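You operate a simulated robot arm through the tools that you are given. There is no shell and no other tool. Be economical: measure what you need, move in short steps, check, and stop when the job is done.

Carry out the task below with a simulated two-armed robot. There is one attempt and no reset: what you move stays moved.

## Task
Shut the right cabinet door. Shut the left cabinet door. Put one of the brass nuts from the top of the grey cabinet on top of the black coil there. Stack the brown box that says "7/8 in" from the top of the steel bench on top of the brown box marked "5/8 in". Take the steel block and leave it on the top of the grey stand. Take the can from the top of the steel bench and put it on the upper shelf under the steel bench. Press the tester button two times. Take the brass coupling from the top of the oil table and put it on the tape roll there. Pick up the silver filter core from the top of the oil table with one hand, pass it to the other hand and put it on the free top of the steel shelf. Close the middle bench drawer. Take the blue rag from the upper shelf under the steel bench and leave it on the drip shelf. Put the 3/8 in white pot from the top of the steel bench on the lower shelf under the steel bench and the 5/16 in white pot on top of the blue tape roll. Open the top bench drawer, take the gasket carton labelled "35 mm" from the top drawer of the steel bench and leave it on the upper shelf under the steel bench and shut the drawer again. Do these in any order. Set down upright: can, filter core, white pot.

Only the result counts: the job must be done as asked and must still hold three seconds after the hand-in. Knocking over, shifting, dropping, spilling or breaking anything else fails it.

## Robot
Two 6-joint arms with two-finger parallel grippers on one trunk, on a base that drives. Base frame: it is fixed to the floor where the robot stands at the start and does not move with it; the origin is under the middle of the robot, x ahead of it, y to its left, z up. Readings come in cm, degrees, newtons and seconds.
The left shoulder is at the start at [8, 21.6, 161], the right one opposite. Places, roughly: blue rag (7x9x3 cm) [90, 180, 50]; blue tape roll (10x10x5 cm) [110, 160, 90]; brass coupling (6x4x3 cm) [-250, 160, 90]; brass nut [75, -50, 100]; brown box [150, 100, 100]; can [100, 225, 100]; coil [75, -25, 100]; drip shelf (18x24 cm) [-194, 220, 74]; filter core [-200, 175, 100]; free top of the steel shelf (24x24 cm) [-80, 462, 96]; gasket carton [75, 225, 75]; left cabinet door [90, 0, 50]; lower shelf under the steel bench [120, 130, 20]; middle bench drawer [60, 210, 50]; right cabinet door [50, -10, 50]; steel block (5x8x2 cm) [120, 120, 90]; tape roll (7x7x2 cm) [-200, 190, 90]; tester button [70, 210, 90]; top bench drawer [80, 220, 70]; top of the grey stand [70, 340, 80]; upper shelf under the steel bench [120, 130, 50]; white pot [100, 175, 100]. Payload 3.43 kg a hand.
The tool frame of a hand sits at the grasp point between the pads (the TCP): z along the fingers, y along the line on which they close. The tips reach 3 cm beyond it. The gripper opens to 9.4 cm. The fingers are 2.8 cm wide and 1 cm thick; the gripper's body (5 by 9.6 cm) begins 5.5 cm behind the TCP.
Orientation is told as [roll, pitch, yaw] about the base's x, y, z axes, in that order, counted from this pose: with the fingers straight down and closing along the base's y, the tool's x points along the base's -x, its y along +y and its z along -z.

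## Interface
- The arms move only by the tool step_arm. It takes "left_targets", "right_targets" or both (then of equal length, played together; a hand with none holds still); each is a list of rows, each an object (a shift or turn left out is 0, a gripper value left out holds the last) with "dp": the shift along the base's x, y, z in cm, a list of three; "rotation": the turn, a rotation vector about the base's x, y, z in degrees, a list of three; "jaw": the closure, from 0 (fully open) to 1 (shut). In form: [{"dp": [dx, dy, dz], "rotation": [rx, ry, rz], "jaw": jaw}, ...]. A call has 1 to 12 rows; each row shifts and turns the commanded pose from where the row before left it. Each row takes 0.2 s and may step no farther than 5 cm and 8.6 degrees from the row before; otherwise, or with a gripper value out of range, the whole call is refused. Where a pose cannot be reached the arm comes as near as it can. A force on the tool above 40 N (or 10 N above the force at the start of the call, whichever is more), or a blocked arm, ends the call early, and 0.2 s more pass. The fingers move at their own pace (about 7.2 cm/s each) and stop on an object; they squeeze with about 23 N. The grip force told is the motor's: it shows also when the fingers shut on nothing. Time passes only in rows, and 0.2 s behind the last, so rows that do not move let the fingers close. It gives the time, the measured TCP pose, the force on the tool (base axes), the opening and the grip force at its end, in the units of the frame above (readings bear some noise), with the torque about the TCP (base axes, N m) and any sound that the robot's microphone picked up.
- Cameras (640 x 400 px; columns grow to the right, rows downward): "scene" is now at [9.7, -0.42, 176.85]; the picture's right is [-0.13, -0.99, 0.00], its down [-0.82, 0.11, -0.56] and it looks along [0.55, -0.07, -0.83] (base axes); focal length 256 px, centre (320, 200). "left" rides on the left gripper at [7.6, -1.4, -10.3] in its tool frame; the picture's right is [0.18, 0.98, 0.00], its down [-0.75, 0.14, -0.64] and it looks along [-0.63, 0.12, 0.77] (tool axes); focal length 243 px, centre (320, 200). "right" rides on the right gripper at [7.6, 1.4, -10.3] in its tool frame; the picture's right is [-0.18, 0.98, 0.00], its down [-0.75, -0.14, -0.64] and it looks along [-0.63, -0.12, 0.77] (tool axes); focal length 243 px, centre (320, 200). There is no depth. A picture from a camera that has moved, and an enlarged one, comes with that camera's place and axes in the base frame and with its lens. The place of the scene camera against the robot may be out by one fixed shift of up to 1.2 cm in any direction.
- grab_frame(camera): a new picture of that camera. It takes no simulated time.
- lift_body(by): slides the trunk up (or, below 0, down) by that many cm; the arms and the scene camera ride with it, the base frame stays. It gives what a move gives, with no picture.
- roll_base(legs): drives the robot by 1 to 6 legs, each [ahead, left, turn to the left] in cm, cm and degrees, along the robot's own axes; the way and the turn of a leg run together, so that a leg with both is an arc; at most 150 cm and 180 degrees a leg. The arms and the cameras ride along, it lands a little off, and it stops where it bumps. It gives what a move gives.
- head_to(pan, tilt): turns the head with the scene camera to pan (to the left, within 86 degrees either way) and tilt (down, from -29 to 69), counted from straight ahead of the robot. It gives what a move gives.
- close_up(camera, box): a new picture of the part [left, top, right, bottom] of that camera's present view, enlarged. It takes no simulated time.
- finish_job(): hands the job in; it is judged then, once.

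Work in short steps. Places have to be worked out from the pictures, the camera data and where the tool is seen: move nearer, look again, correct. Check each grasp and each placing, and mend what went wrong. You have 598 turns and 370 pictures in all, those below and enlarged ones among them. Open the grippers and draw the arms clear of the work before you hand the job in, unless the task says otherwise; then end with one line.

The tools are called after "Request:" by a JSON object that holds its "op" and its "data". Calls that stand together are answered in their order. step_arm: Moves the arms, as the interface text tells. Its arguments: {"type":"object","properties":{"left_targets":{"type":"array"},"right_targets":{"type":"array"}},"required":[]} The other tools are called the same way: lift_body (by) slides the trunk up or down; roll_base (legs) drives the base; head_to (pan, tilt) turns the head that bears the scene camera; grab_frame (camera) takes a picture; close_up (camera, box) takes an enlarged picture of a part of a camera's view; finish_job () hands the job in.

At the start:

```text
t: 0.0
left_eef_pos: [55.21, 14.99, 107.47]
left_tool_rot: [0.0, -0.1, 0.0]
left_contact_force: [0.8, 0.2, -0.8]
left_ft_torque: [0.03, 0.0, -0.04]
left_finger_gap: 9.41
left_finger_force: 0.2
right_eef_pos: [40.48, -22.07, 99.94]
right_tool_rot: [0.0, 0.1, 0.0]
right_contact_force: [0.1, -0.3, 0.0]
right_ft_torque: [0.0, -0.03, 0.0]
right_finger_gap: 9.37
right_finger_force: 0.0
trunk travel left (down, up): [-84.0, 0.0]
robot x, y, heading: [-0.25, 0.26, -0.2]
head pan, tilt: [-7.6, 56.0]
```

scene: 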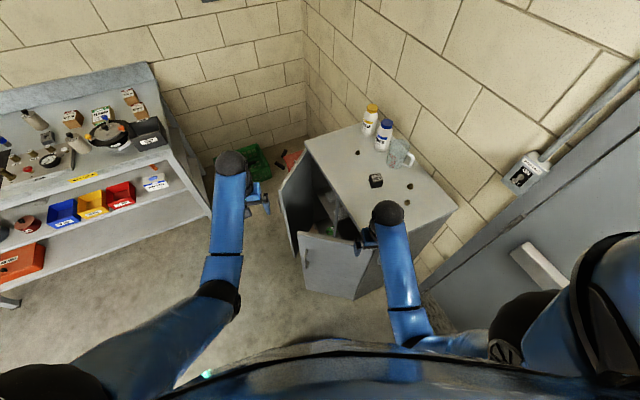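
right: 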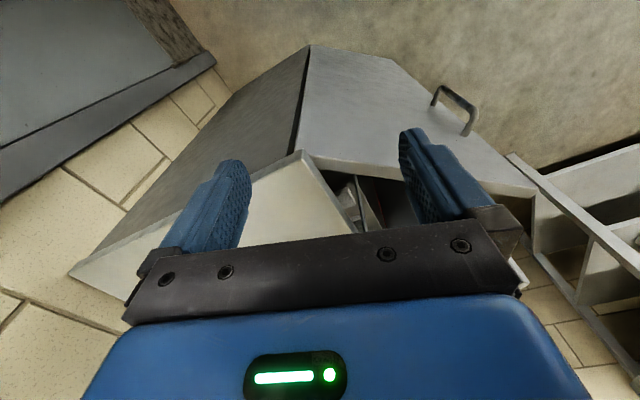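
left: 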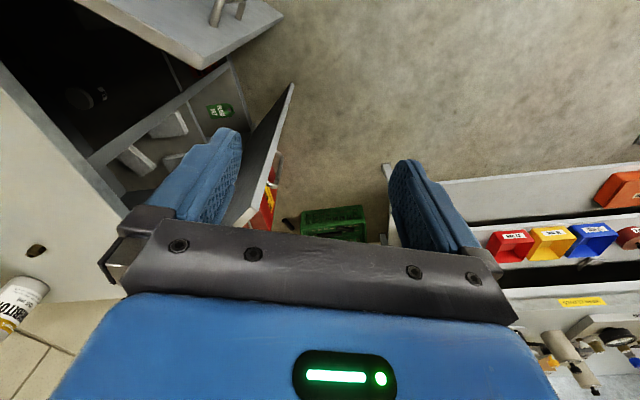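

I start by looking closely at the cabinet area in the scene view.

Request:
{"op": "close_up", "data": {"camera": "scene", "box": [240, 80, 480, 320]}}

Request:
{"op": "close_up", "data": {"camera": "scene", "box": [0, 50, 240, 300]}}

```text
1.67 times, centred on (360, 200) of scene
camera zoom: at [9.7, -0.42, 176.85], right [-0.13, -0.99, 0.0], down [-0.82, 0.11, -0.56], along [0.55, -0.07, -0.83], focal length 428 px, centre (253, 200)
```

zoom: 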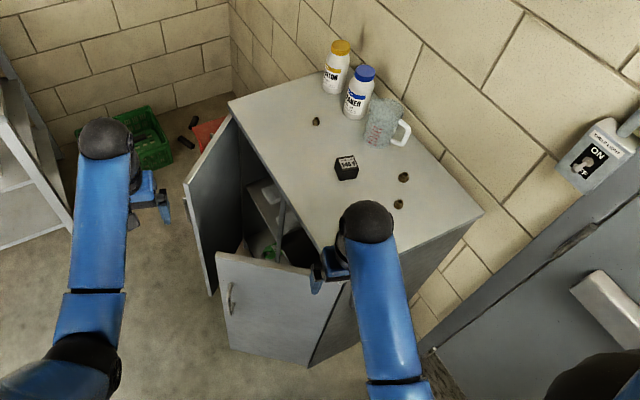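

```text
1.60 times, centred on (120, 175) of scene
camera zoom: at [9.7, -0.42, 176.85], right [-0.13, -0.99, 0.0], down [-0.82, 0.11, -0.56], along [0.55, -0.07, -0.83], focal length 410 px, centre (640, 240)
```

zoom: 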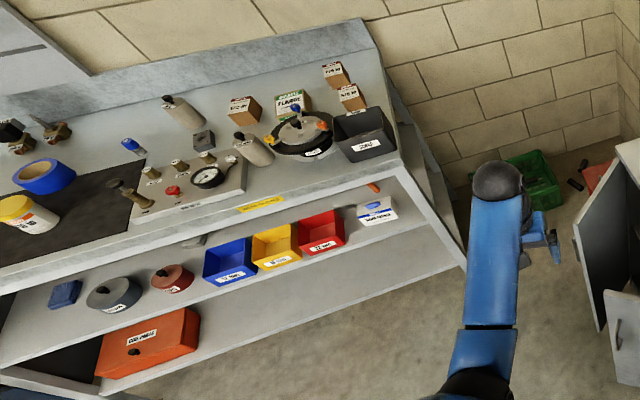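

The cabinet's right side is near x≈52 and the coil near (74,-33). I bring the right hand up and forward over the cabinet top to look at it.

Request:
{"op": "step_arm", "data": {"right_targets": [{"dp": [0, 0, 4]}, {"dp": [0, 0, 4]}, {"dp": [3, -1, 2]}, {"dp": [3, -1, 0]}, {"dp": [4, -1, 0]}, {"dp": [4, -1, 0]}]}}

Request:
{"op": "grab_frame", "data": {"camera": "right"}}

Request:
{"op": "grab_frame", "data": {"camera": "scene"}}

```text
t: 1.4
left_eef_pos: [55.36, 14.95, 107.36]
left_tool_rot: [0.1, 0.1, 0.0]
left_contact_force: [-0.1, -0.7, -0.2]
left_ft_torque: [-0.01, -0.03, -0.02]
left_finger_gap: 9.41
left_finger_force: 0.0
right_eef_pos: [54.83, -26.16, 104.48]
right_tool_rot: [0.0, 0.0, 0.0]
right_contact_force: [-0.1, 0.3, -0.2]
right_ft_torque: [0.0, 0.03, 0.02]
right_finger_gap: 9.41
right_finger_force: 0.0
right hand out of reach, approached as far as the arm can: row 2, 3
trunk travel left (down, up): [-84.0, 0.0]
robot x, y, heading: [-0.11, -0.06, -0.2]
head pan, tilt: [-7.6, 56.0]
```

```text
364 pictures are left
camera right: at [47.26, -24.78, 114.72], right [0.18, 0.98, 0.0], down [0.75, -0.14, 0.64], along [0.63, -0.12, -0.77], focal length 243 px, centre (320, 200)
```

right: 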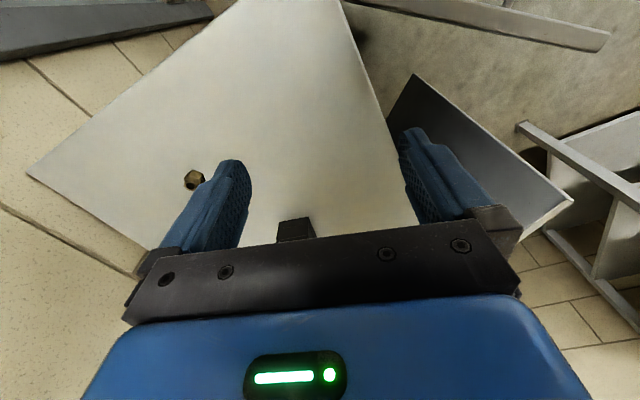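

```text
363 pictures are left
camera scene: at [9.92, -0.46, 176.84], right [-0.13, -0.99, 0.0], down [-0.82, 0.11, -0.56], along [0.55, -0.07, -0.83], focal length 256 px, centre (320, 200)
```

scene: 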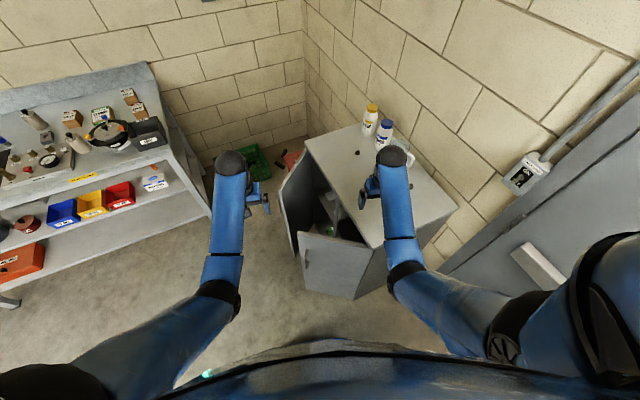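

The nut nearest me is at about (61,-43) if the top is near z≈90. I drive a little forward-right so the hand is over the top, then look again for parallax.

Request:
{"op": "roll_base", "data": {"legs": [[8, -14, 0]]}}

Request:
{"op": "grab_frame", "data": {"camera": "right"}}

Request:
{"op": "grab_frame", "data": {"camera": "scene"}}

```text
t: 2.8
left_eef_pos: [63.13, 1.23, 107.55]
left_tool_rot: [-0.1, -0.1, -0.1]
left_contact_force: [0.2, -0.5, 0.5]
left_ft_torque: [-0.04, 0.02, -0.03]
left_finger_gap: 9.4
left_finger_force: 0.0
right_eef_pos: [62.54, -39.98, 104.77]
right_tool_rot: [-0.1, -0.2, -0.1]
right_contact_force: [0.0, -0.6, -0.1]
right_ft_torque: [-0.04, -0.04, -0.01]
right_finger_gap: 9.42
right_finger_force: 0.0
trunk travel left (down, up): [-84.0, 0.0]
robot x, y, heading: [7.87, -13.86, 0.1]
head pan, tilt: [-7.6, 56.0]
```

```text
362 pictures are left
camera right: at [54.94, -38.54, 114.91], right [0.18, 0.98, 0.0], down [0.75, -0.14, 0.64], along [0.63, -0.12, -0.77], focal length 243 px, centre (320, 200)
```

right: 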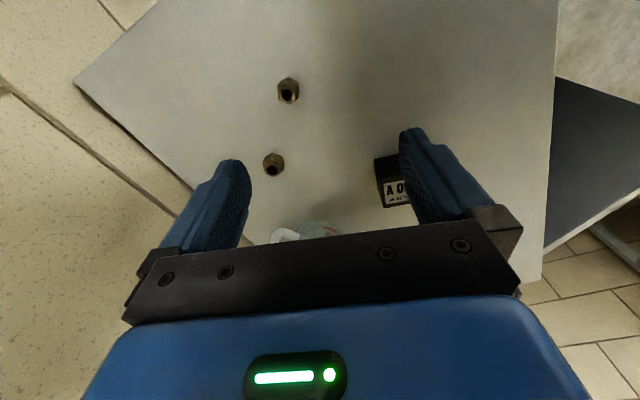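

```text
361 pictures are left
camera scene: at [17.53, -14.04, 176.87], right [-0.13, -0.99, 0.0], down [-0.82, 0.11, -0.56], along [0.56, -0.08, -0.83], focal length 256 px, centre (320, 200)
```

scene: 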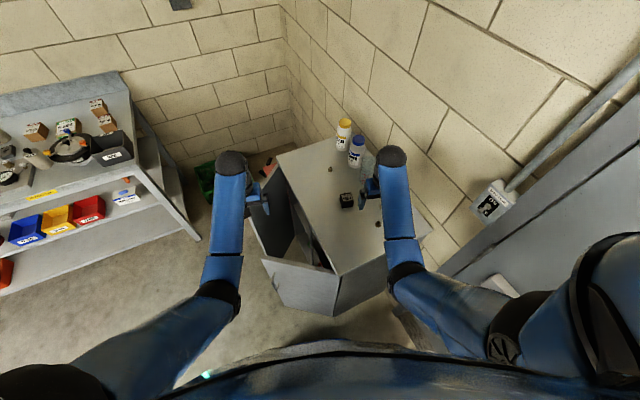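

Parallax puts the top at z≈90 with the near nut at (61.2,-42.9) and the coil top at about (73.7,-32.5). I centre the right hand over the near nut and lower the trunk.

Request:
{"op": "step_arm", "data": {"right_targets": [{"dp": [-1.3, -2.9, 0]}]}}

Request:
{"op": "lift_body", "data": {"by": -7}}

Request:
{"op": "grab_frame", "data": {"camera": "right"}}

```text
t: 3.2
left_eef_pos: [63.22, 0.81, 107.49]
left_tool_rot: [0.0, 0.1, -0.1]
left_contact_force: [1.0, 0.5, 0.1]
left_ft_torque: [0.03, -0.01, 0.0]
left_finger_gap: 9.39
left_finger_force: 0.1
right_eef_pos: [61.31, -43.41, 104.59]
right_tool_rot: [0.2, 0.0, 0.0]
right_contact_force: [-1.5, 0.0, -0.1]
right_ft_torque: [0.03, 0.04, -0.01]
right_finger_gap: 9.42
right_finger_force: 0.1
trunk travel left (down, up): [-84.0, 0.0]
robot x, y, heading: [8.19, -14.15, -0.1]
head pan, tilt: [-7.6, 56.0]
```

```text
t: 4.3
left_eef_pos: [63.31, 0.94, 100.53]
left_tool_rot: [0.0, 0.0, -0.1]
left_contact_force: [0.2, 0.0, 0.1]
left_ft_torque: [0.03, -0.02, 0.01]
left_finger_gap: 9.41
left_finger_force: 0.0
right_eef_pos: [61.34, -43.16, 97.71]
right_tool_rot: [0.0, 0.0, 0.0]
right_contact_force: [-0.3, -0.6, -0.1]
right_ft_torque: [0.01, -0.01, 0.03]
right_finger_gap: 9.37
right_finger_force: 0.2
trunk travel left (down, up): [-77.0, 7.0]
robot x, y, heading: [7.93, -14.33, 0.0]
head pan, tilt: [-7.6, 56.0]
```

```text
360 pictures are left
camera right: at [53.73, -41.72, 107.93], right [0.18, 0.98, 0.0], down [0.75, -0.14, 0.64], along [0.63, -0.12, -0.77], focal length 243 px, centre (320, 200)
```

right: 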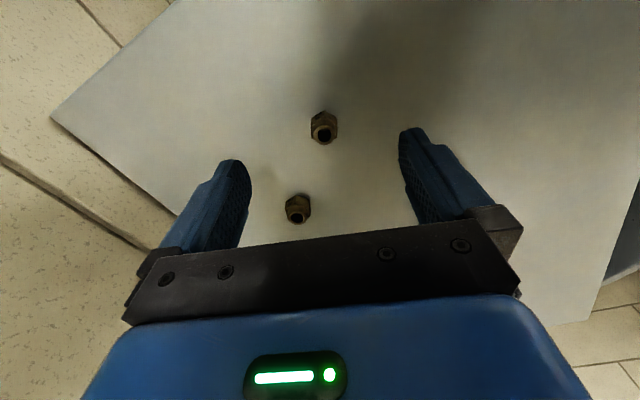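

The near nut is centred between the fingers. I take a close-up to read its orientation and height.

Request:
{"op": "close_up", "data": {"camera": "right", "box": [270, 90, 370, 230]}}

```text
2.86 times, centred on (320, 160) of right
camera zoom: at [53.73, -41.72, 107.93], right [0.18, 0.98, 0.0], down [0.75, -0.14, 0.64], along [0.63, -0.12, -0.77], focal length 693 px, centre (320, 314)
```

zoom: 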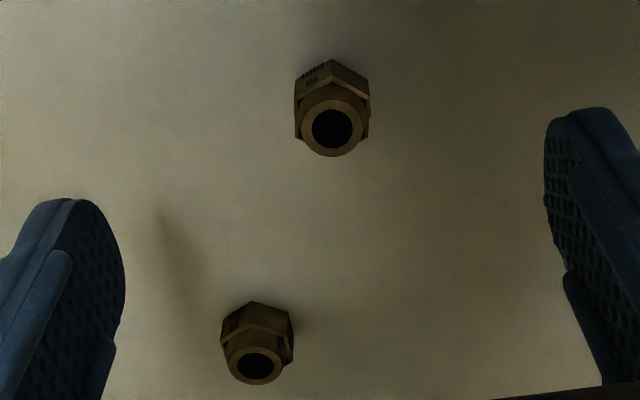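

The nut stands on its hex base with flats facing ±y, which suits the current grip. I descend about 4.6 cm and close.

Request:
{"op": "step_arm", "data": {"right_targets": [{"dp": [0, 0.25, -2.5]}, {"dp": [0, 0, -2]}, {"dp": [0, 0, -0.3]}, {"jaw": 1}, {"jaw": 1}, {"jaw": 1}, {"jaw": 1}, {"jaw": 1}]}}

Request:
{"op": "close_up", "data": {"camera": "right", "box": [220, 90, 420, 230]}}

```text
t: 6.1
left_eef_pos: [63.25, 1.04, 100.51]
left_tool_rot: [0.1, 0.1, -0.1]
left_contact_force: [0.3, -0.9, -0.7]
left_ft_torque: [-0.01, 0.01, -0.03]
left_finger_gap: 9.38
left_finger_force: 0.1
right_eef_pos: [61.47, -42.82, 93.04]
right_tool_rot: [0.0, -0.1, 0.0]
right_contact_force: [2.0, 0.8, 13.8]
right_ft_torque: [0.09, 0.11, -0.02]
right_finger_gap: 1.8
right_finger_force: 22.8
trunk travel left (down, up): [-77.0, 7.0]
robot x, y, heading: [7.94, -13.85, -0.3]
head pan, tilt: [-7.6, 56.0]
```

```text
2.86 times, centred on (320, 160) of right
camera zoom: at [53.8, -41.39, 103.21], right [0.18, 0.98, 0.0], down [0.75, -0.14, 0.64], along [0.63, -0.12, -0.77], focal length 693 px, centre (320, 314)
```

zoom: 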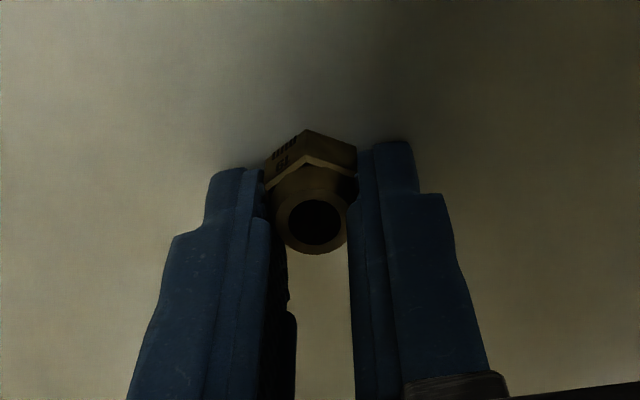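

The nut is gripped (gap 1.8) and the cabinet top is at z≈90.0. I lift it with the trunk, then move it toward the coil.

Request:
{"op": "lift_body", "data": {"by": 7}}

Request:
{"op": "step_arm", "data": {"right_targets": [{"dp": [3, 2.5, 0]}, {"dp": [3, 2.5, 0]}, {"dp": [3, 2.5, 0]}, {"dp": [1, 0.5, 0]}]}}

Request:
{"op": "grab_frame", "data": {"camera": "right"}}

Request:
{"op": "grab_frame", "data": {"camera": "scene"}}

```text
t: 7.2
left_eef_pos: [63.32, 0.84, 107.48]
left_tool_rot: [0.1, 0.1, -0.1]
left_contact_force: [0.7, -0.9, -0.6]
left_ft_torque: [0.02, 0.02, 0.02]
left_finger_gap: 9.37
left_finger_force: 0.2
right_eef_pos: [61.51, -42.89, 99.78]
right_tool_rot: [0.1, 0.1, -0.2]
right_contact_force: [0.1, 0.0, -0.6]
right_ft_torque: [-0.02, 0.0, -0.01]
right_finger_gap: 1.75
right_finger_force: 23.0
trunk travel left (down, up): [-84.0, 0.0]
robot x, y, heading: [7.95, -13.88, -0.2]
head pan, tilt: [-7.6, 56.0]
```

```text
t: 8.2
left_eef_pos: [63.22, 0.9, 107.39]
left_tool_rot: [0.0, -0.1, -0.1]
left_contact_force: [-0.1, 0.0, -0.5]
left_ft_torque: [0.01, -0.02, 0.01]
left_finger_gap: 9.39
left_finger_force: 0.1
right_eef_pos: [71.66, -34.89, 99.82]
right_tool_rot: [-0.1, -0.1, -0.1]
right_contact_force: [0.2, -0.1, 0.0]
right_ft_torque: [0.02, 0.02, -0.01]
right_finger_gap: 1.75
right_finger_force: 23.0
trunk travel left (down, up): [-84.0, 0.0]
robot x, y, heading: [8.14, -13.87, -0.1]
head pan, tilt: [-7.6, 56.0]
```

```text
357 pictures are left
camera right: at [63.99, -33.49, 110.09], right [0.18, 0.98, 0.0], down [0.75, -0.14, 0.64], along [0.63, -0.12, -0.77], focal length 243 px, centre (320, 200)
```

right: 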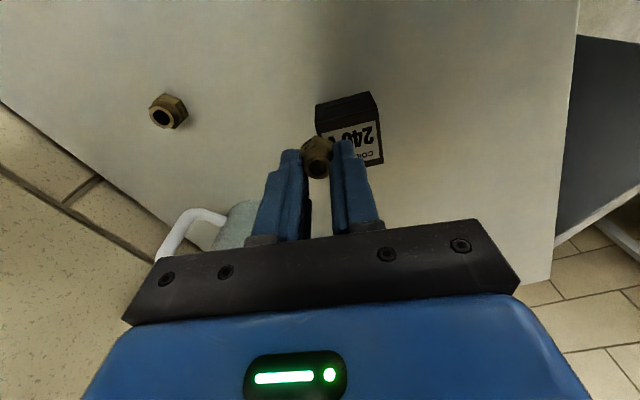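

```text
356 pictures are left
camera scene: at [17.76, -14.47, 176.85], right [-0.13, -0.99, 0.0], down [-0.82, 0.11, -0.56], along [0.55, -0.08, -0.83], focal length 256 px, centre (320, 200)
```

scene: 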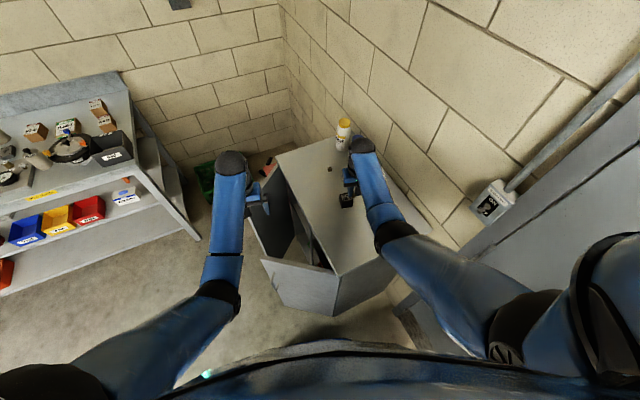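

The coil's labelled top is visible beside the nut. I zoom to measure its corners.

Request:
{"op": "close_up", "data": {"camera": "right", "box": [280, 70, 420, 190]}}

```text
3.33 times, centred on (350, 130) of right
camera zoom: at [63.99, -33.49, 110.09], right [0.18, 0.98, 0.0], down [0.75, -0.14, 0.64], along [0.63, -0.12, -0.77], focal length 809 px, centre (220, 433)
```

zoom: 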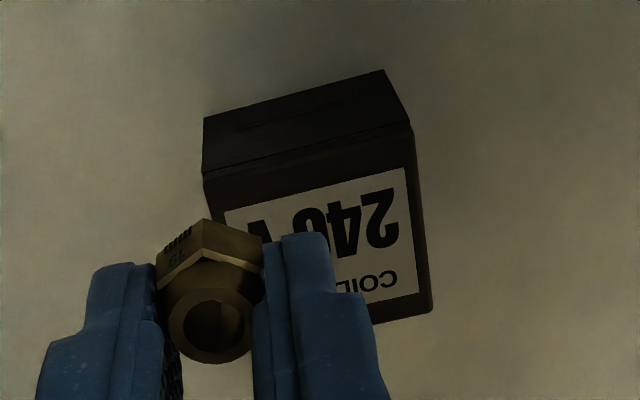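

The coil top is at z≈93.8, centred at about (72.5,-32.9). I move over it, lower until it just touches, and check.

Request:
{"op": "step_arm", "data": {"right_targets": [{"dp": [0.85, 2.05, 0]}, {"dp": [0, 0, -1.5]}, {"dp": [0, 0, -0.9]}, {"dp": [0, 0, -0.3]}]}}

Request:
{"op": "close_up", "data": {"camera": "right", "box": [250, 70, 390, 190]}}

```text
t: 9.2
left_eef_pos: [63.32, 0.89, 107.44]
left_tool_rot: [-0.1, 0.0, -0.1]
left_contact_force: [-0.3, -1.1, 0.4]
left_ft_torque: [-0.04, 0.01, 0.02]
left_finger_gap: 9.39
left_finger_force: 0.1
right_eef_pos: [72.42, -32.93, 97.31]
right_tool_rot: [-0.1, 0.0, -0.1]
right_contact_force: [0.1, 0.1, -0.4]
right_ft_torque: [-0.03, 0.0, 0.02]
right_finger_gap: 1.77
right_finger_force: 23.7
trunk travel left (down, up): [-84.0, 0.0]
robot x, y, heading: [8.12, -14.11, -0.3]
head pan, tilt: [-7.6, 56.0]
```

```text
3.33 times, centred on (320, 130) of right
camera zoom: at [64.71, -31.48, 107.42], right [0.19, 0.98, 0.0], down [0.75, -0.14, 0.64], along [0.63, -0.12, -0.77], focal length 809 px, centre (320, 433)
```

zoom: 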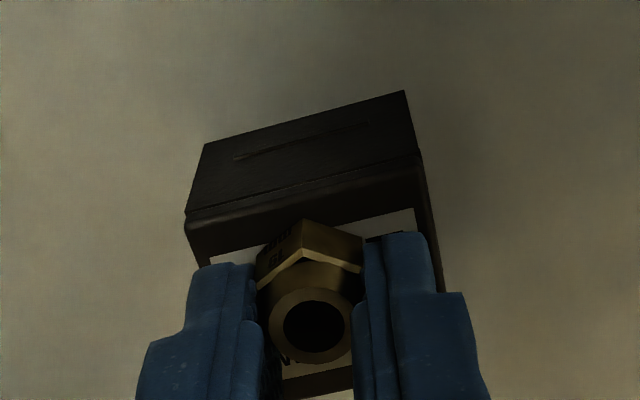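

Well centred, no contact yet. I lower in small steps to feel the coil.

Request:
{"op": "step_arm", "data": {"right_targets": [{"dp": [0, 0, -0.2]}, {"dp": [0, 0, -0.2]}]}}

```text
t: 9.8
left_eef_pos: [63.29, 0.83, 107.61]
left_tool_rot: [0.0, 0.0, -0.1]
left_contact_force: [-0.1, -0.1, 0.2]
left_ft_torque: [0.01, -0.01, 0.04]
left_finger_gap: 9.36
left_finger_force: 0.1
right_eef_pos: [72.36, -32.89, 96.99]
right_tool_rot: [0.0, -0.2, -0.1]
right_contact_force: [-0.1, -0.9, 9.0]
right_ft_torque: [-0.04, 0.08, 0.02]
right_finger_gap: 1.79
right_finger_force: 23.4
trunk travel left (down, up): [-84.0, 0.0]
robot x, y, heading: [8.22, -14.17, -0.1]
head pan, tilt: [-7.6, 56.0]
```

Contact felt at 9 N. I open the fingers slowly and rise.

Request:
{"op": "step_arm", "data": {"right_targets": [{"jaw": 0.75}, {"jaw": 0.6}, {"jaw": 0.4}, {"dp": [0, 0, 2]}, {"dp": [0, 0, 4]}, {"dp": [-3, -1, 0]}, {"dp": [-4, -1, 0]}]}}

Request:
{"op": "grab_frame", "data": {"camera": "right"}}

```text
t: 11.4
left_eef_pos: [63.22, 0.88, 107.54]
left_tool_rot: [0.1, -0.1, -0.1]
left_contact_force: [-0.2, -0.4, 0.3]
left_ft_torque: [0.02, -0.02, -0.05]
left_finger_gap: 9.4
left_finger_force: 0.1
right_eef_pos: [65.23, -34.71, 103.08]
right_tool_rot: [0.0, -0.1, -0.1]
right_contact_force: [-0.3, 0.2, -0.4]
right_ft_torque: [0.02, 0.0, 0.01]
right_finger_gap: 5.65
right_finger_force: 0.1
trunk travel left (down, up): [-84.0, 0.0]
robot x, y, heading: [7.88, -14.04, -0.1]
head pan, tilt: [-7.6, 56.0]
```

```text
353 pictures are left
camera right: at [57.62, -33.42, 113.17], right [0.18, 0.98, 0.0], down [0.75, -0.14, 0.64], along [0.63, -0.12, -0.77], focal length 243 px, centre (320, 200)
```

right: 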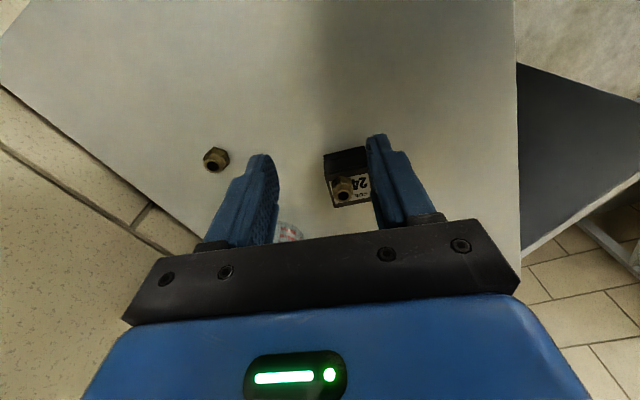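

The nut sits on the coil. Next the doors: I retract the right arm, shift the base back-left, and get ready to lower.

Request:
{"op": "step_arm", "data": {"right_targets": [{"dp": [-4, 0, 0]}, {"dp": [-4, 0, 0]}, {"dp": [-4, 0, 0]}, {"dp": [-4, 0, 0]}, {"dp": [-2, 0, 0], "jaw": 0}]}}

Request:
{"op": "roll_base", "data": {"legs": [[-12, 0, 0], [0, 16, 0]]}}

Request:
{"op": "grab_frame", "data": {"camera": "scene"}}

```text
t: 12.6
left_eef_pos: [63.25, 0.93, 107.56]
left_tool_rot: [0.0, 0.0, -0.1]
left_contact_force: [-0.2, -0.3, 0.4]
left_ft_torque: [-0.03, 0.03, 0.02]
left_finger_gap: 9.42
left_finger_force: 0.1
right_eef_pos: [47.3, -34.75, 102.96]
right_tool_rot: [0.1, -0.1, -0.1]
right_contact_force: [-0.8, -0.7, -0.3]
right_ft_torque: [0.0, -0.01, -0.03]
right_finger_gap: 9.39
right_finger_force: 0.1
trunk travel left (down, up): [-84.0, 0.0]
robot x, y, heading: [8.08, -13.98, -0.2]
head pan, tilt: [-7.6, 56.0]
```

```text
t: 14.9
left_eef_pos: [51.19, 16.95, 107.61]
left_tool_rot: [0.2, -0.1, 0.1]
left_contact_force: [-0.2, -0.3, 1.1]
left_ft_torque: [0.01, 0.01, -0.01]
left_finger_gap: 9.4
left_finger_force: 0.0
right_eef_pos: [35.26, -18.7, 102.85]
right_tool_rot: [0.3, -0.1, 0.2]
right_contact_force: [-1.2, -1.2, 0.2]
right_ft_torque: [0.04, 0.01, -0.02]
right_finger_gap: 9.4
right_finger_force: 0.1
trunk travel left (down, up): [-84.0, 0.0]
robot x, y, heading: [-3.93, 2.14, -0.0]
head pan, tilt: [-7.6, 56.0]
```

```text
352 pictures are left
camera scene: at [5.5, 1.21, 176.87], right [-0.13, -0.99, 0.0], down [-0.82, 0.11, -0.56], along [0.56, -0.07, -0.83], focal length 256 px, centre (320, 200)
```

scene: 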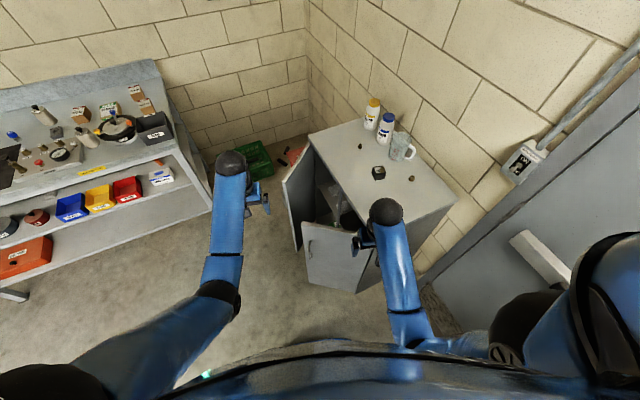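

Clear. I move the left hand back beside the door's free edge and lower the trunk 30 cm.

Request:
{"op": "step_arm", "data": {"left_targets": [{"dp": [-4, 0, 0], "jaw": 1}, {"dp": [-3, 0, 0]}, {"dp": [-2, 0, 0]}]}}

Request:
{"op": "lift_body", "data": {"by": -32}}

Request:
{"op": "grab_frame", "data": {"camera": "scene"}}

```text
t: 15.7
left_eef_pos: [42.99, 17.05, 105.4]
left_tool_rot: [0.0, -0.1, 0.0]
left_contact_force: [-0.6, 0.6, 0.5]
left_ft_torque: [-0.03, -0.03, -0.01]
left_finger_gap: 0.0
left_finger_force: 16.7
left hand out of reach, approached as far as the arm can: row 1, 2, 3
right_eef_pos: [35.42, -18.49, 102.87]
right_tool_rot: [0.1, 0.0, 0.1]
right_contact_force: [0.0, 0.2, 0.0]
right_ft_torque: [0.0, -0.01, -0.01]
right_finger_gap: 9.39
right_finger_force: 0.1
trunk travel left (down, up): [-84.0, 0.0]
robot x, y, heading: [-4.01, 2.19, 0.1]
head pan, tilt: [-7.6, 56.0]
```

```text
t: 18.8
left_eef_pos: [43.01, 17.15, 73.31]
left_tool_rot: [0.0, -0.1, 0.1]
left_contact_force: [0.3, 0.6, 0.1]
left_ft_torque: [0.02, -0.01, -0.02]
left_finger_gap: 0.0
left_finger_force: 22.8
right_eef_pos: [35.48, -18.53, 70.83]
right_tool_rot: [0.0, 0.0, 0.1]
right_contact_force: [1.0, 0.2, -0.5]
right_ft_torque: [-0.03, 0.0, 0.0]
right_finger_gap: 9.42
right_finger_force: 0.1
trunk travel left (down, up): [-52.0, 32.0]
robot x, y, heading: [-3.78, 2.43, -0.0]
head pan, tilt: [-7.6, 56.0]
```

```text
351 pictures are left
camera scene: at [5.75, 1.73, 144.86], right [-0.13, -0.99, 0.0], down [-0.82, 0.11, -0.56], along [0.55, -0.07, -0.83], focal length 256 px, centre (320, 200)
```

scene: 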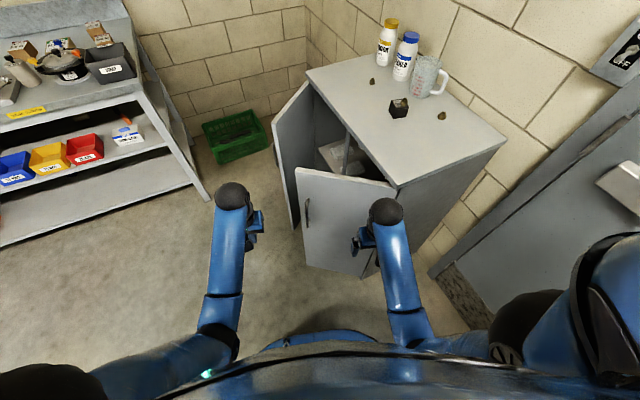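

The right door opens about 50°, hinge near (45,-25), free edge near (55.5,2.4). I tilt the left hand's fingers toward -y and bring it beside the door above its handle.

Request:
{"op": "step_arm", "data": {"left_targets": [{"dp": [0, 0, 1.5], "rotation": [-8, 0, 0]}, {"dp": [0, 0, 1.5], "rotation": [-8, 0, 0]}, {"dp": [0, -2, 1], "rotation": [-8, 0, 0]}, {"dp": [1, -4, 1], "rotation": [-8, 0, 0]}, {"dp": [1, -4, 1], "rotation": [-8, 0, 0]}, {"dp": [1, -4, 0], "rotation": [0, 0, 0]}, {"dp": [0.5, -4, 0]}]}}

Request:
{"op": "grab_frame", "data": {"camera": "scene"}}

```text
t: 20.4
left_eef_pos: [46.86, -1.25, 78.22]
left_tool_rot: [-40.1, -0.1, 0.2]
left_contact_force: [-0.4, 0.0, 0.7]
left_ft_torque: [0.0, -0.02, 0.0]
left_finger_gap: 0.0
left_finger_force: 23.0
left hand out of reach, approached as far as the arm can: row 1, 2
right_eef_pos: [35.53, -18.54, 70.78]
right_tool_rot: [0.1, -0.1, 0.1]
right_contact_force: [-0.3, -0.7, -0.4]
right_ft_torque: [0.01, 0.0, -0.01]
right_finger_gap: 9.4
right_finger_force: 0.0
trunk travel left (down, up): [-52.0, 32.0]
robot x, y, heading: [-3.99, 1.79, 0.3]
head pan, tilt: [-7.6, 56.0]
```

```text
350 pictures are left
camera scene: at [5.78, 1.62, 144.85], right [-0.13, -0.99, 0.0], down [-0.82, 0.11, -0.56], along [0.55, -0.07, -0.83], focal length 256 px, centre (320, 200)
```

scene: 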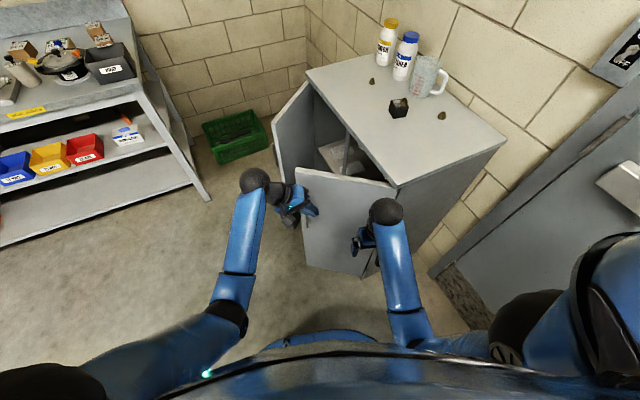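

The fingers are beside the door face. I push it along its closing arc.

Request:
{"op": "step_arm", "data": {"left_targets": [{"dp": [3, -1.5, 1]}, {"dp": [3, -1.5, 0]}, {"dp": [3, -2, 0]}, {"dp": [2.5, -2, 0]}, {"dp": [2, -2, 0]}, {"dp": [1.5, -2, 0]}]}}

Request:
{"op": "grab_frame", "data": {"camera": "scene"}}

```text
t: 21.8
left_eef_pos: [62.03, -12.0, 78.93]
left_tool_rot: [-40.1, 0.0, 0.2]
left_contact_force: [0.1, 0.3, 0.0]
left_ft_torque: [0.01, 0.01, 0.0]
left_finger_gap: 0.04
left_finger_force: 23.1
right_eef_pos: [35.44, -18.59, 70.9]
right_tool_rot: [0.1, 0.0, 0.1]
right_contact_force: [-0.2, 0.7, -0.9]
right_ft_torque: [0.0, -0.03, 0.0]
right_finger_gap: 9.42
right_finger_force: 0.1
trunk travel left (down, up): [-52.0, 32.0]
robot x, y, heading: [-4.02, 2.42, 0.1]
head pan, tilt: [-7.6, 56.0]
```

```text
349 pictures are left
camera scene: at [5.8, 1.64, 144.84], right [-0.13, -0.99, 0.0], down [-0.82, 0.11, -0.56], along [0.55, -0.07, -0.83], focal length 256 px, centre (320, 200)
```

scene: 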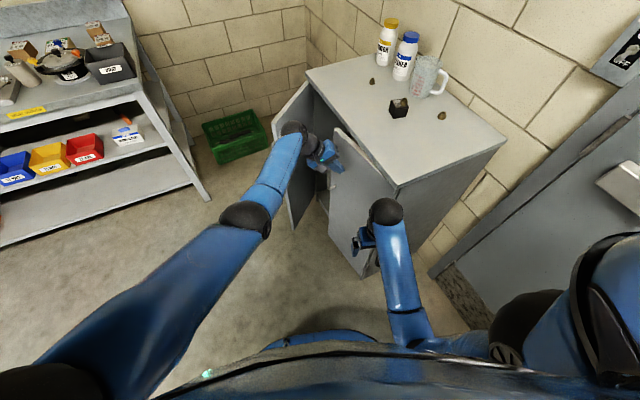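

The door is following. I continue pushing until it seats.

Request:
{"op": "step_arm", "data": {"left_targets": [{"dp": [0.8, -1.5, 0]}, {"dp": [0.5, -1.5, 0]}, {"dp": [0.3, -1.5, 0]}, {"dp": [0.2, -1.2, 0]}]}}

Request:
{"op": "grab_frame", "data": {"camera": "scene"}}

```text
t: 22.8
left_eef_pos: [62.44, -16.24, 79.58]
left_tool_rot: [-40.1, -0.1, 0.5]
left_contact_force: [2.6, 8.6, -0.1]
left_ft_torque: [0.14, -0.05, 0.21]
left_finger_gap: 0.01
left_finger_force: 22.8
left hand out of reach, approached as far as the arm can: row 2, 3, 4
right_eef_pos: [35.59, -18.33, 70.98]
right_tool_rot: [-0.1, 0.0, 0.2]
right_contact_force: [-0.4, 0.8, 0.0]
right_ft_torque: [-0.05, 0.01, 0.01]
right_finger_gap: 9.4
right_finger_force: 0.1
trunk travel left (down, up): [-52.0, 32.0]
robot x, y, heading: [-4.0, 2.32, 0.2]
head pan, tilt: [-7.6, 56.0]
```

```text
348 pictures are left
camera scene: at [5.87, 1.99, 144.84], right [-0.13, -0.99, 0.0], down [-0.82, 0.11, -0.56], along [0.55, -0.07, -0.83], focal length 256 px, centre (320, 200)
```

scene: 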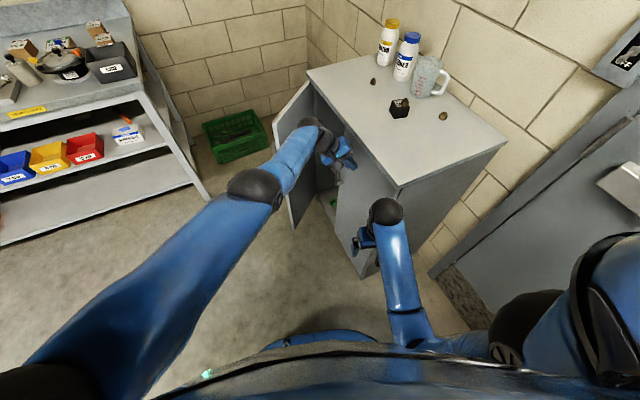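

Nearly closed but the arm is at its limit. I move the base slightly right to finish the push.

Request:
{"op": "roll_base", "data": {"legs": [[1, -2, 0]]}}

Request:
{"op": "close_up", "data": {"camera": "scene", "box": [240, 60, 480, 280]}}

```text
t: 23.6
left_eef_pos: [62.5, -16.27, 79.4]
left_tool_rot: [-39.6, 0.5, 0.5]
left_contact_force: [-8.9, 16.3, 9.9]
left_ft_torque: [0.02, 0.05, -0.01]
left_finger_gap: 0.0
left_finger_force: 23.3
right_eef_pos: [35.83, -18.94, 71.05]
right_tool_rot: [0.0, -0.3, 0.5]
right_contact_force: [0.2, 0.4, -0.4]
right_ft_torque: [0.01, 0.0, -0.01]
right_finger_gap: 9.41
right_finger_force: 0.0
trunk travel left (down, up): [-52.0, 32.0]
robot x, y, heading: [-3.75, 1.48, 0.6]
head pan, tilt: [-7.6, 56.0]
stopped in leg 1: the force on the tool passed its limit at 58 N (the readings are from after the stop); the commanded pose is now the measured one
```

```text
1.82 times, centred on (360, 170) of scene
camera zoom: at [5.88, 1.13, 144.88], right [-0.12, -0.99, 0.0], down [-0.82, 0.1, -0.56], along [0.56, -0.07, -0.83], focal length 466 px, centre (247, 254)
```

zoom: 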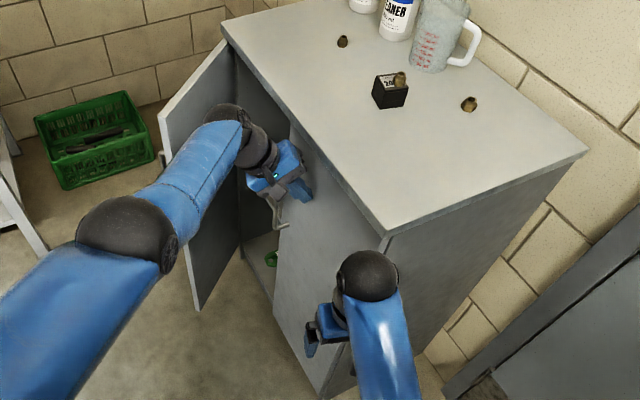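

The right door is seated (58 N stall). I withdraw the left hand, then drive left and forward to get outside the left door.

Request:
{"op": "step_arm", "data": {"left_targets": "[{\"dp\": [0, 4, 0]}, {\"dp\": [0, 4, 0]}, {\"dp\": [-1, 4, 0]}], \"right_targets\": [{\"dp\": [-3, 0, 0]}, {\"dp\": [-3, 0, 0]}, {\"dp\": [-2, 0, 0]}]"}}

Request:
{"op": "roll_base", "data": {"legs": [[0, 24, 0], [26, 0, 0]]}}

Request:
{"op": "grab_frame", "data": {"camera": "scene"}}

```text
refused: the rows could not be read
```

```text
t: 26.3
left_eef_pos: [74.36, 7.89, 78.96]
left_tool_rot: [-39.4, 1.6, -1.5]
left_contact_force: [0.2, -0.3, -0.9]
left_ft_torque: [0.01, 0.0, 0.0]
left_finger_gap: 0.0
left_finger_force: 22.9
right_eef_pos: [48.39, 5.22, 70.83]
right_tool_rot: [-0.1, 0.0, 0.5]
right_contact_force: [-0.5, 0.2, -0.2]
right_ft_torque: [0.01, -0.02, -0.04]
right_finger_gap: 9.42
right_finger_force: 0.0
trunk travel left (down, up): [-52.0, 32.0]
robot x, y, heading: [9.06, 25.63, 0.7]
head pan, tilt: [-7.6, 56.0]
stopped in leg 2: the force on the tool passed its limit at 208 N (the readings are from after the stop); the commanded pose is now the measured one
```

```text
346 pictures are left
camera scene: at [18.64, 25.35, 144.82], right [-0.12, -0.99, 0.0], down [-0.82, 0.1, -0.56], along [0.55, -0.07, -0.83], focal length 256 px, centre (320, 200)
```

scene: 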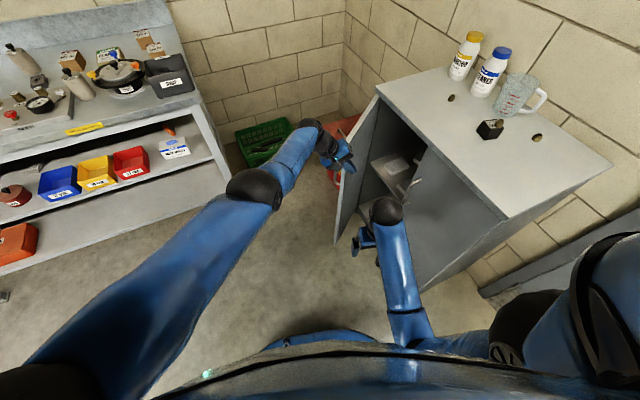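

The arm rows were refused, so the base drive bumped the left door's edge; nothing appears displaced besides the door. I back off the arm now.

Request:
{"op": "step_arm", "data": {"left_targets": [{"dp": [-3, 2, 0]}, {"dp": [0, 4, 0]}, {"dp": [0, 4, 0]}], "right_targets": [{"dp": [-3, 0, 0]}, {"dp": [-3, 0, 0]}, {"dp": [-2, 0, 0]}]}}

Request:
{"op": "close_up", "data": {"camera": "scene", "box": [280, 20, 620, 280]}}

```text
t: 27.1
left_eef_pos: [71.23, 18.32, 79.18]
left_tool_rot: [-39.3, 1.6, -1.5]
left_contact_force: [0.6, -0.6, 0.3]
left_ft_torque: [0.04, 0.01, 0.01]
left_finger_gap: 0.01
left_finger_force: 23.4
right_eef_pos: [40.23, 5.56, 70.99]
right_tool_rot: [-0.1, 0.1, 0.6]
right_contact_force: [-0.7, 0.2, -0.6]
right_ft_torque: [-0.03, -0.01, -0.02]
right_finger_gap: 9.39
right_finger_force: 0.0
trunk travel left (down, up): [-52.0, 32.0]
robot x, y, heading: [8.61, 25.31, 0.8]
head pan, tilt: [-7.6, 56.0]
```

```text
1.54 times, centred on (450, 150) of scene
camera zoom: at [18.51, 25.49, 144.85], right [-0.12, -0.99, 0.0], down [-0.82, 0.1, -0.56], along [0.56, -0.07, -0.83], focal length 395 px, centre (120, 277)
```

zoom: 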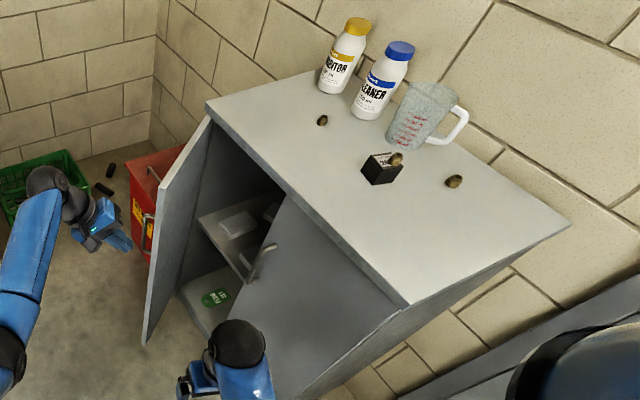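

The right door is flush. Now I drive ahead 17 cm so the left hand is outside the left door.

Request:
{"op": "roll_base", "data": {"legs": [[17, 0, -1]]}}

Request:
{"op": "grab_frame", "data": {"camera": "scene"}}

```text
t: 28.6
left_eef_pos: [88.04, 17.23, 79.32]
left_tool_rot: [-39.2, 1.4, -2.3]
left_contact_force: [0.1, 0.0, 0.0]
left_ft_torque: [0.03, 0.03, 0.02]
left_finger_gap: 0.01
left_finger_force: 23.4
right_eef_pos: [56.98, 4.91, 70.98]
right_tool_rot: [0.0, 0.0, -0.2]
right_contact_force: [0.4, 0.1, 0.4]
right_ft_torque: [0.02, 0.01, 0.0]
right_finger_gap: 9.4
right_finger_force: 0.0
trunk travel left (down, up): [-52.0, 32.0]
robot x, y, heading: [25.97, 25.68, -0.3]
head pan, tilt: [-7.6, 56.0]
```

```text
344 pictures are left
camera scene: at [35.4, 25.25, 144.87], right [-0.14, -0.99, 0.0], down [-0.82, 0.11, -0.56], along [0.56, -0.08, -0.83], focal length 256 px, centre (320, 200)
```

scene: 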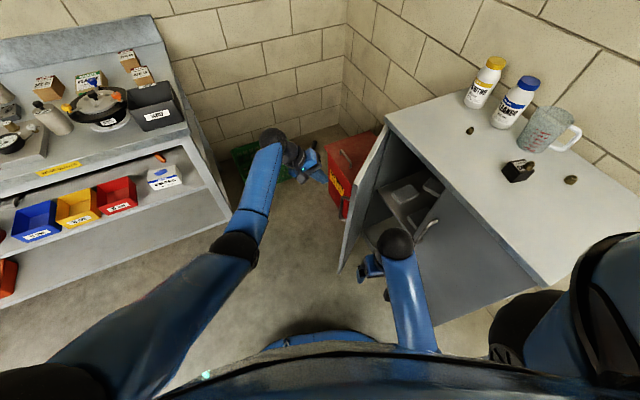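

Clear outside the door. I push the left door in -y along its arc.

Request:
{"op": "step_arm", "data": {"left_targets": [{"dp": [-0.5, -4, 0]}, {"dp": [-0.5, -4, 0]}, {"dp": [-0.5, -3, 0]}, {"dp": [-0.8, -2.5, 0]}, {"dp": [-0.8, -2.5, 0]}, {"dp": [-0.6, -2.5, 0]}, {"dp": [-0.5, -2.5, 0]}, {"dp": [-0.3, -2, 0]}]}}

Request:
{"op": "grab_frame", "data": {"camera": "scene"}}

```text
t: 30.4
left_eef_pos: [83.22, -5.41, 79.35]
left_tool_rot: [-39.3, 1.4, -2.3]
left_contact_force: [0.4, -0.2, 0.8]
left_ft_torque: [0.03, 0.01, -0.03]
left_finger_gap: 0.0
left_finger_force: 23.4
left hand out of reach, approached as far as the arm can: row 8
right_eef_pos: [56.94, 4.94, 70.96]
right_tool_rot: [0.0, 0.0, -0.2]
right_contact_force: [0.2, -0.3, -0.2]
right_ft_torque: [0.03, -0.01, 0.01]
right_finger_gap: 9.38
right_finger_force: 0.0
trunk travel left (down, up): [-52.0, 32.0]
robot x, y, heading: [25.62, 25.66, -0.4]
head pan, tilt: [-7.6, 56.0]
```

```text
343 pictures are left
camera scene: at [35.5, 25.19, 144.85], right [-0.14, -0.99, 0.0], down [-0.82, 0.11, -0.56], along [0.55, -0.08, -0.83], focal length 256 px, centre (320, 200)
```

scene: 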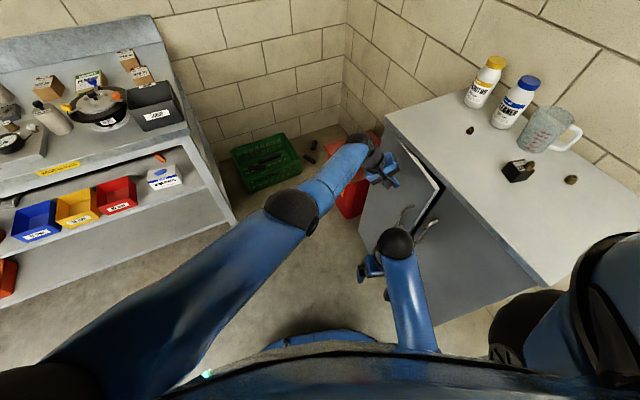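

Almost closed; the arm is at reach. I finish with a small base move to the right.

Request:
{"op": "roll_base", "data": {"legs": [[1, -8, 0]]}}

Request:
{"op": "close_up", "data": {"camera": "scene", "box": [320, 20, 640, 300]}}

```text
t: 31.4
left_eef_pos: [83.88, -9.28, 79.36]
left_tool_rot: [-38.3, 2.2, -2.5]
left_contact_force: [6.0, 13.3, 0.5]
left_ft_torque: [0.35, -0.18, 0.41]
left_finger_gap: 0.0
left_finger_force: 23.5
right_eef_pos: [57.54, 0.2, 70.89]
right_tool_rot: [0.0, 0.0, -0.2]
right_contact_force: [-0.1, 0.4, -0.5]
right_ft_torque: [0.02, -0.01, 0.01]
right_finger_gap: 9.38
right_finger_force: 0.0
trunk travel left (down, up): [-52.0, 32.0]
robot x, y, heading: [26.28, 21.19, -0.0]
head pan, tilt: [-7.6, 56.0]
stopped in leg 1: the force on the tool passed its limit at 162 N (the readings are from after the stop); the commanded pose is now the measured one
```

```text
1.43 times, centred on (480, 160) of scene
camera zoom: at [35.95, 20.37, 144.85], right [-0.13, -0.99, 0.0], down [-0.82, 0.11, -0.56], along [0.56, -0.07, -0.83], focal length 366 px, centre (91, 257)
```

zoom: 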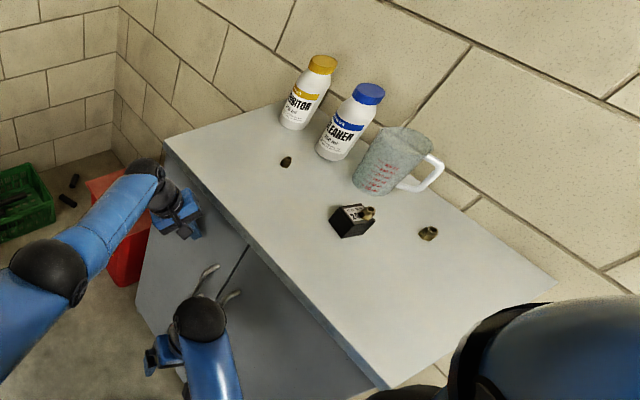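

Both doors are closed. I withdraw the left hand and straighten it, then raise the trunk.

Request:
{"op": "step_arm", "data": {"left_targets": [{"dp": [-0.5, 4, 0]}, {"dp": [-2, 4, 0]}, {"dp": [-4, 3, 0], "rotation": [8, 0, 0]}, {"dp": [-4, 3, 0], "rotation": [8, 0, 0]}, {"dp": [-4, 2, 0], "rotation": [8, 0, 0]}, {"dp": [-3, 2, 0], "rotation": [8, 0, 0]}, {"dp": [-3, 2, 0], "rotation": [7, 0, 0], "jaw": 0}]}}

Request:
{"op": "lift_body", "data": {"by": 32}}

Request:
{"op": "roll_base", "data": {"legs": [[-40, 0, 0], [0, 70, 0]]}}

Request:
{"op": "head_to", "data": {"pan": 15, "tilt": 40}}

Request:
{"op": "grab_frame", "data": {"camera": "scene"}}

```text
t: 33.0
left_eef_pos: [64.72, 8.28, 74.37]
left_tool_rot: [0.5, 3.6, -0.8]
left_contact_force: [0.4, 1.0, 0.4]
left_ft_torque: [0.02, 0.0, 0.01]
left_finger_gap: 5.34
left_finger_force: 0.0
left hand out of reach, approached as far as the arm can: row 6, 7
right_eef_pos: [57.71, 0.23, 70.84]
right_tool_rot: [-0.1, -0.1, -0.3]
right_contact_force: [0.1, 0.2, 0.1]
right_ft_torque: [-0.03, -0.02, -0.01]
right_finger_gap: 9.42
right_finger_force: 0.0
trunk travel left (down, up): [-52.0, 32.0]
robot x, y, heading: [26.35, 20.77, -0.4]
head pan, tilt: [-7.6, 56.0]
```

```text
t: 36.1
left_eef_pos: [64.86, 8.34, 106.22]
left_tool_rot: [0.3, 3.6, -0.8]
left_contact_force: [0.0, 0.2, 0.5]
left_ft_torque: [0.01, -0.01, 0.01]
left_finger_gap: 9.39
left_finger_force: 0.0
right_eef_pos: [57.61, 0.09, 102.85]
right_tool_rot: [0.1, 0.1, -0.3]
right_contact_force: [0.1, -0.1, 0.5]
right_ft_torque: [0.02, 0.0, 0.05]
right_finger_gap: 9.4
right_finger_force: 0.1
trunk travel left (down, up): [-84.0, 0.0]
robot x, y, heading: [26.43, 20.97, -0.3]
head pan, tilt: [-7.6, 56.0]
```

```text
t: 42.1
left_eef_pos: [24.8, 79.35, 106.34]
left_tool_rot: [0.4, 3.5, -0.7]
left_contact_force: [0.3, 0.0, -0.4]
left_ft_torque: [0.04, -0.02, 0.03]
left_finger_gap: 9.4
left_finger_force: 0.1
right_eef_pos: [17.73, 71.23, 102.94]
right_tool_rot: [-0.1, 0.2, 0.1]
right_contact_force: [0.3, 0.2, 0.6]
right_ft_torque: [-0.02, 0.01, 0.02]
right_finger_gap: 9.37
right_finger_force: 0.0
trunk travel left (down, up): [-84.0, 0.0]
robot x, y, heading: [-13.79, 92.02, 0.2]
head pan, tilt: [-7.6, 56.0]
```

```text
t: 43.0
left_eef_pos: [24.9, 79.56, 106.3]
left_tool_rot: [0.3, 3.6, -0.6]
left_contact_force: [-0.7, 0.4, -0.6]
left_ft_torque: [0.01, -0.01, -0.02]
left_finger_gap: 9.4
left_finger_force: 0.1
right_eef_pos: [17.79, 71.45, 102.81]
right_tool_rot: [-0.1, 0.0, 0.0]
right_contact_force: [-0.4, 0.5, 0.5]
right_ft_torque: [-0.01, -0.05, 0.0]
right_finger_gap: 9.41
right_finger_force: 0.0
trunk travel left (down, up): [-84.0, 0.0]
robot x, y, heading: [-13.23, 92.3, -0.1]
head pan, tilt: [15.0, 40.0]
```

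```text
341 pictures are left
camera scene: at [-2.63, 94.79, 179.04], right [0.26, -0.97, 0.0], down [-0.62, -0.17, -0.77], along [0.74, 0.2, -0.64], focal length 256 px, centre (320, 200)
```

scene: 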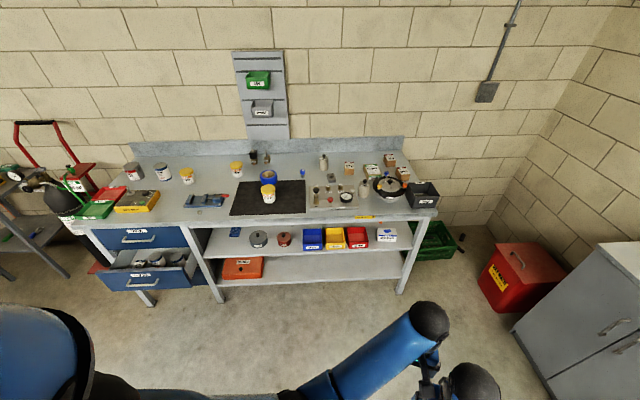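

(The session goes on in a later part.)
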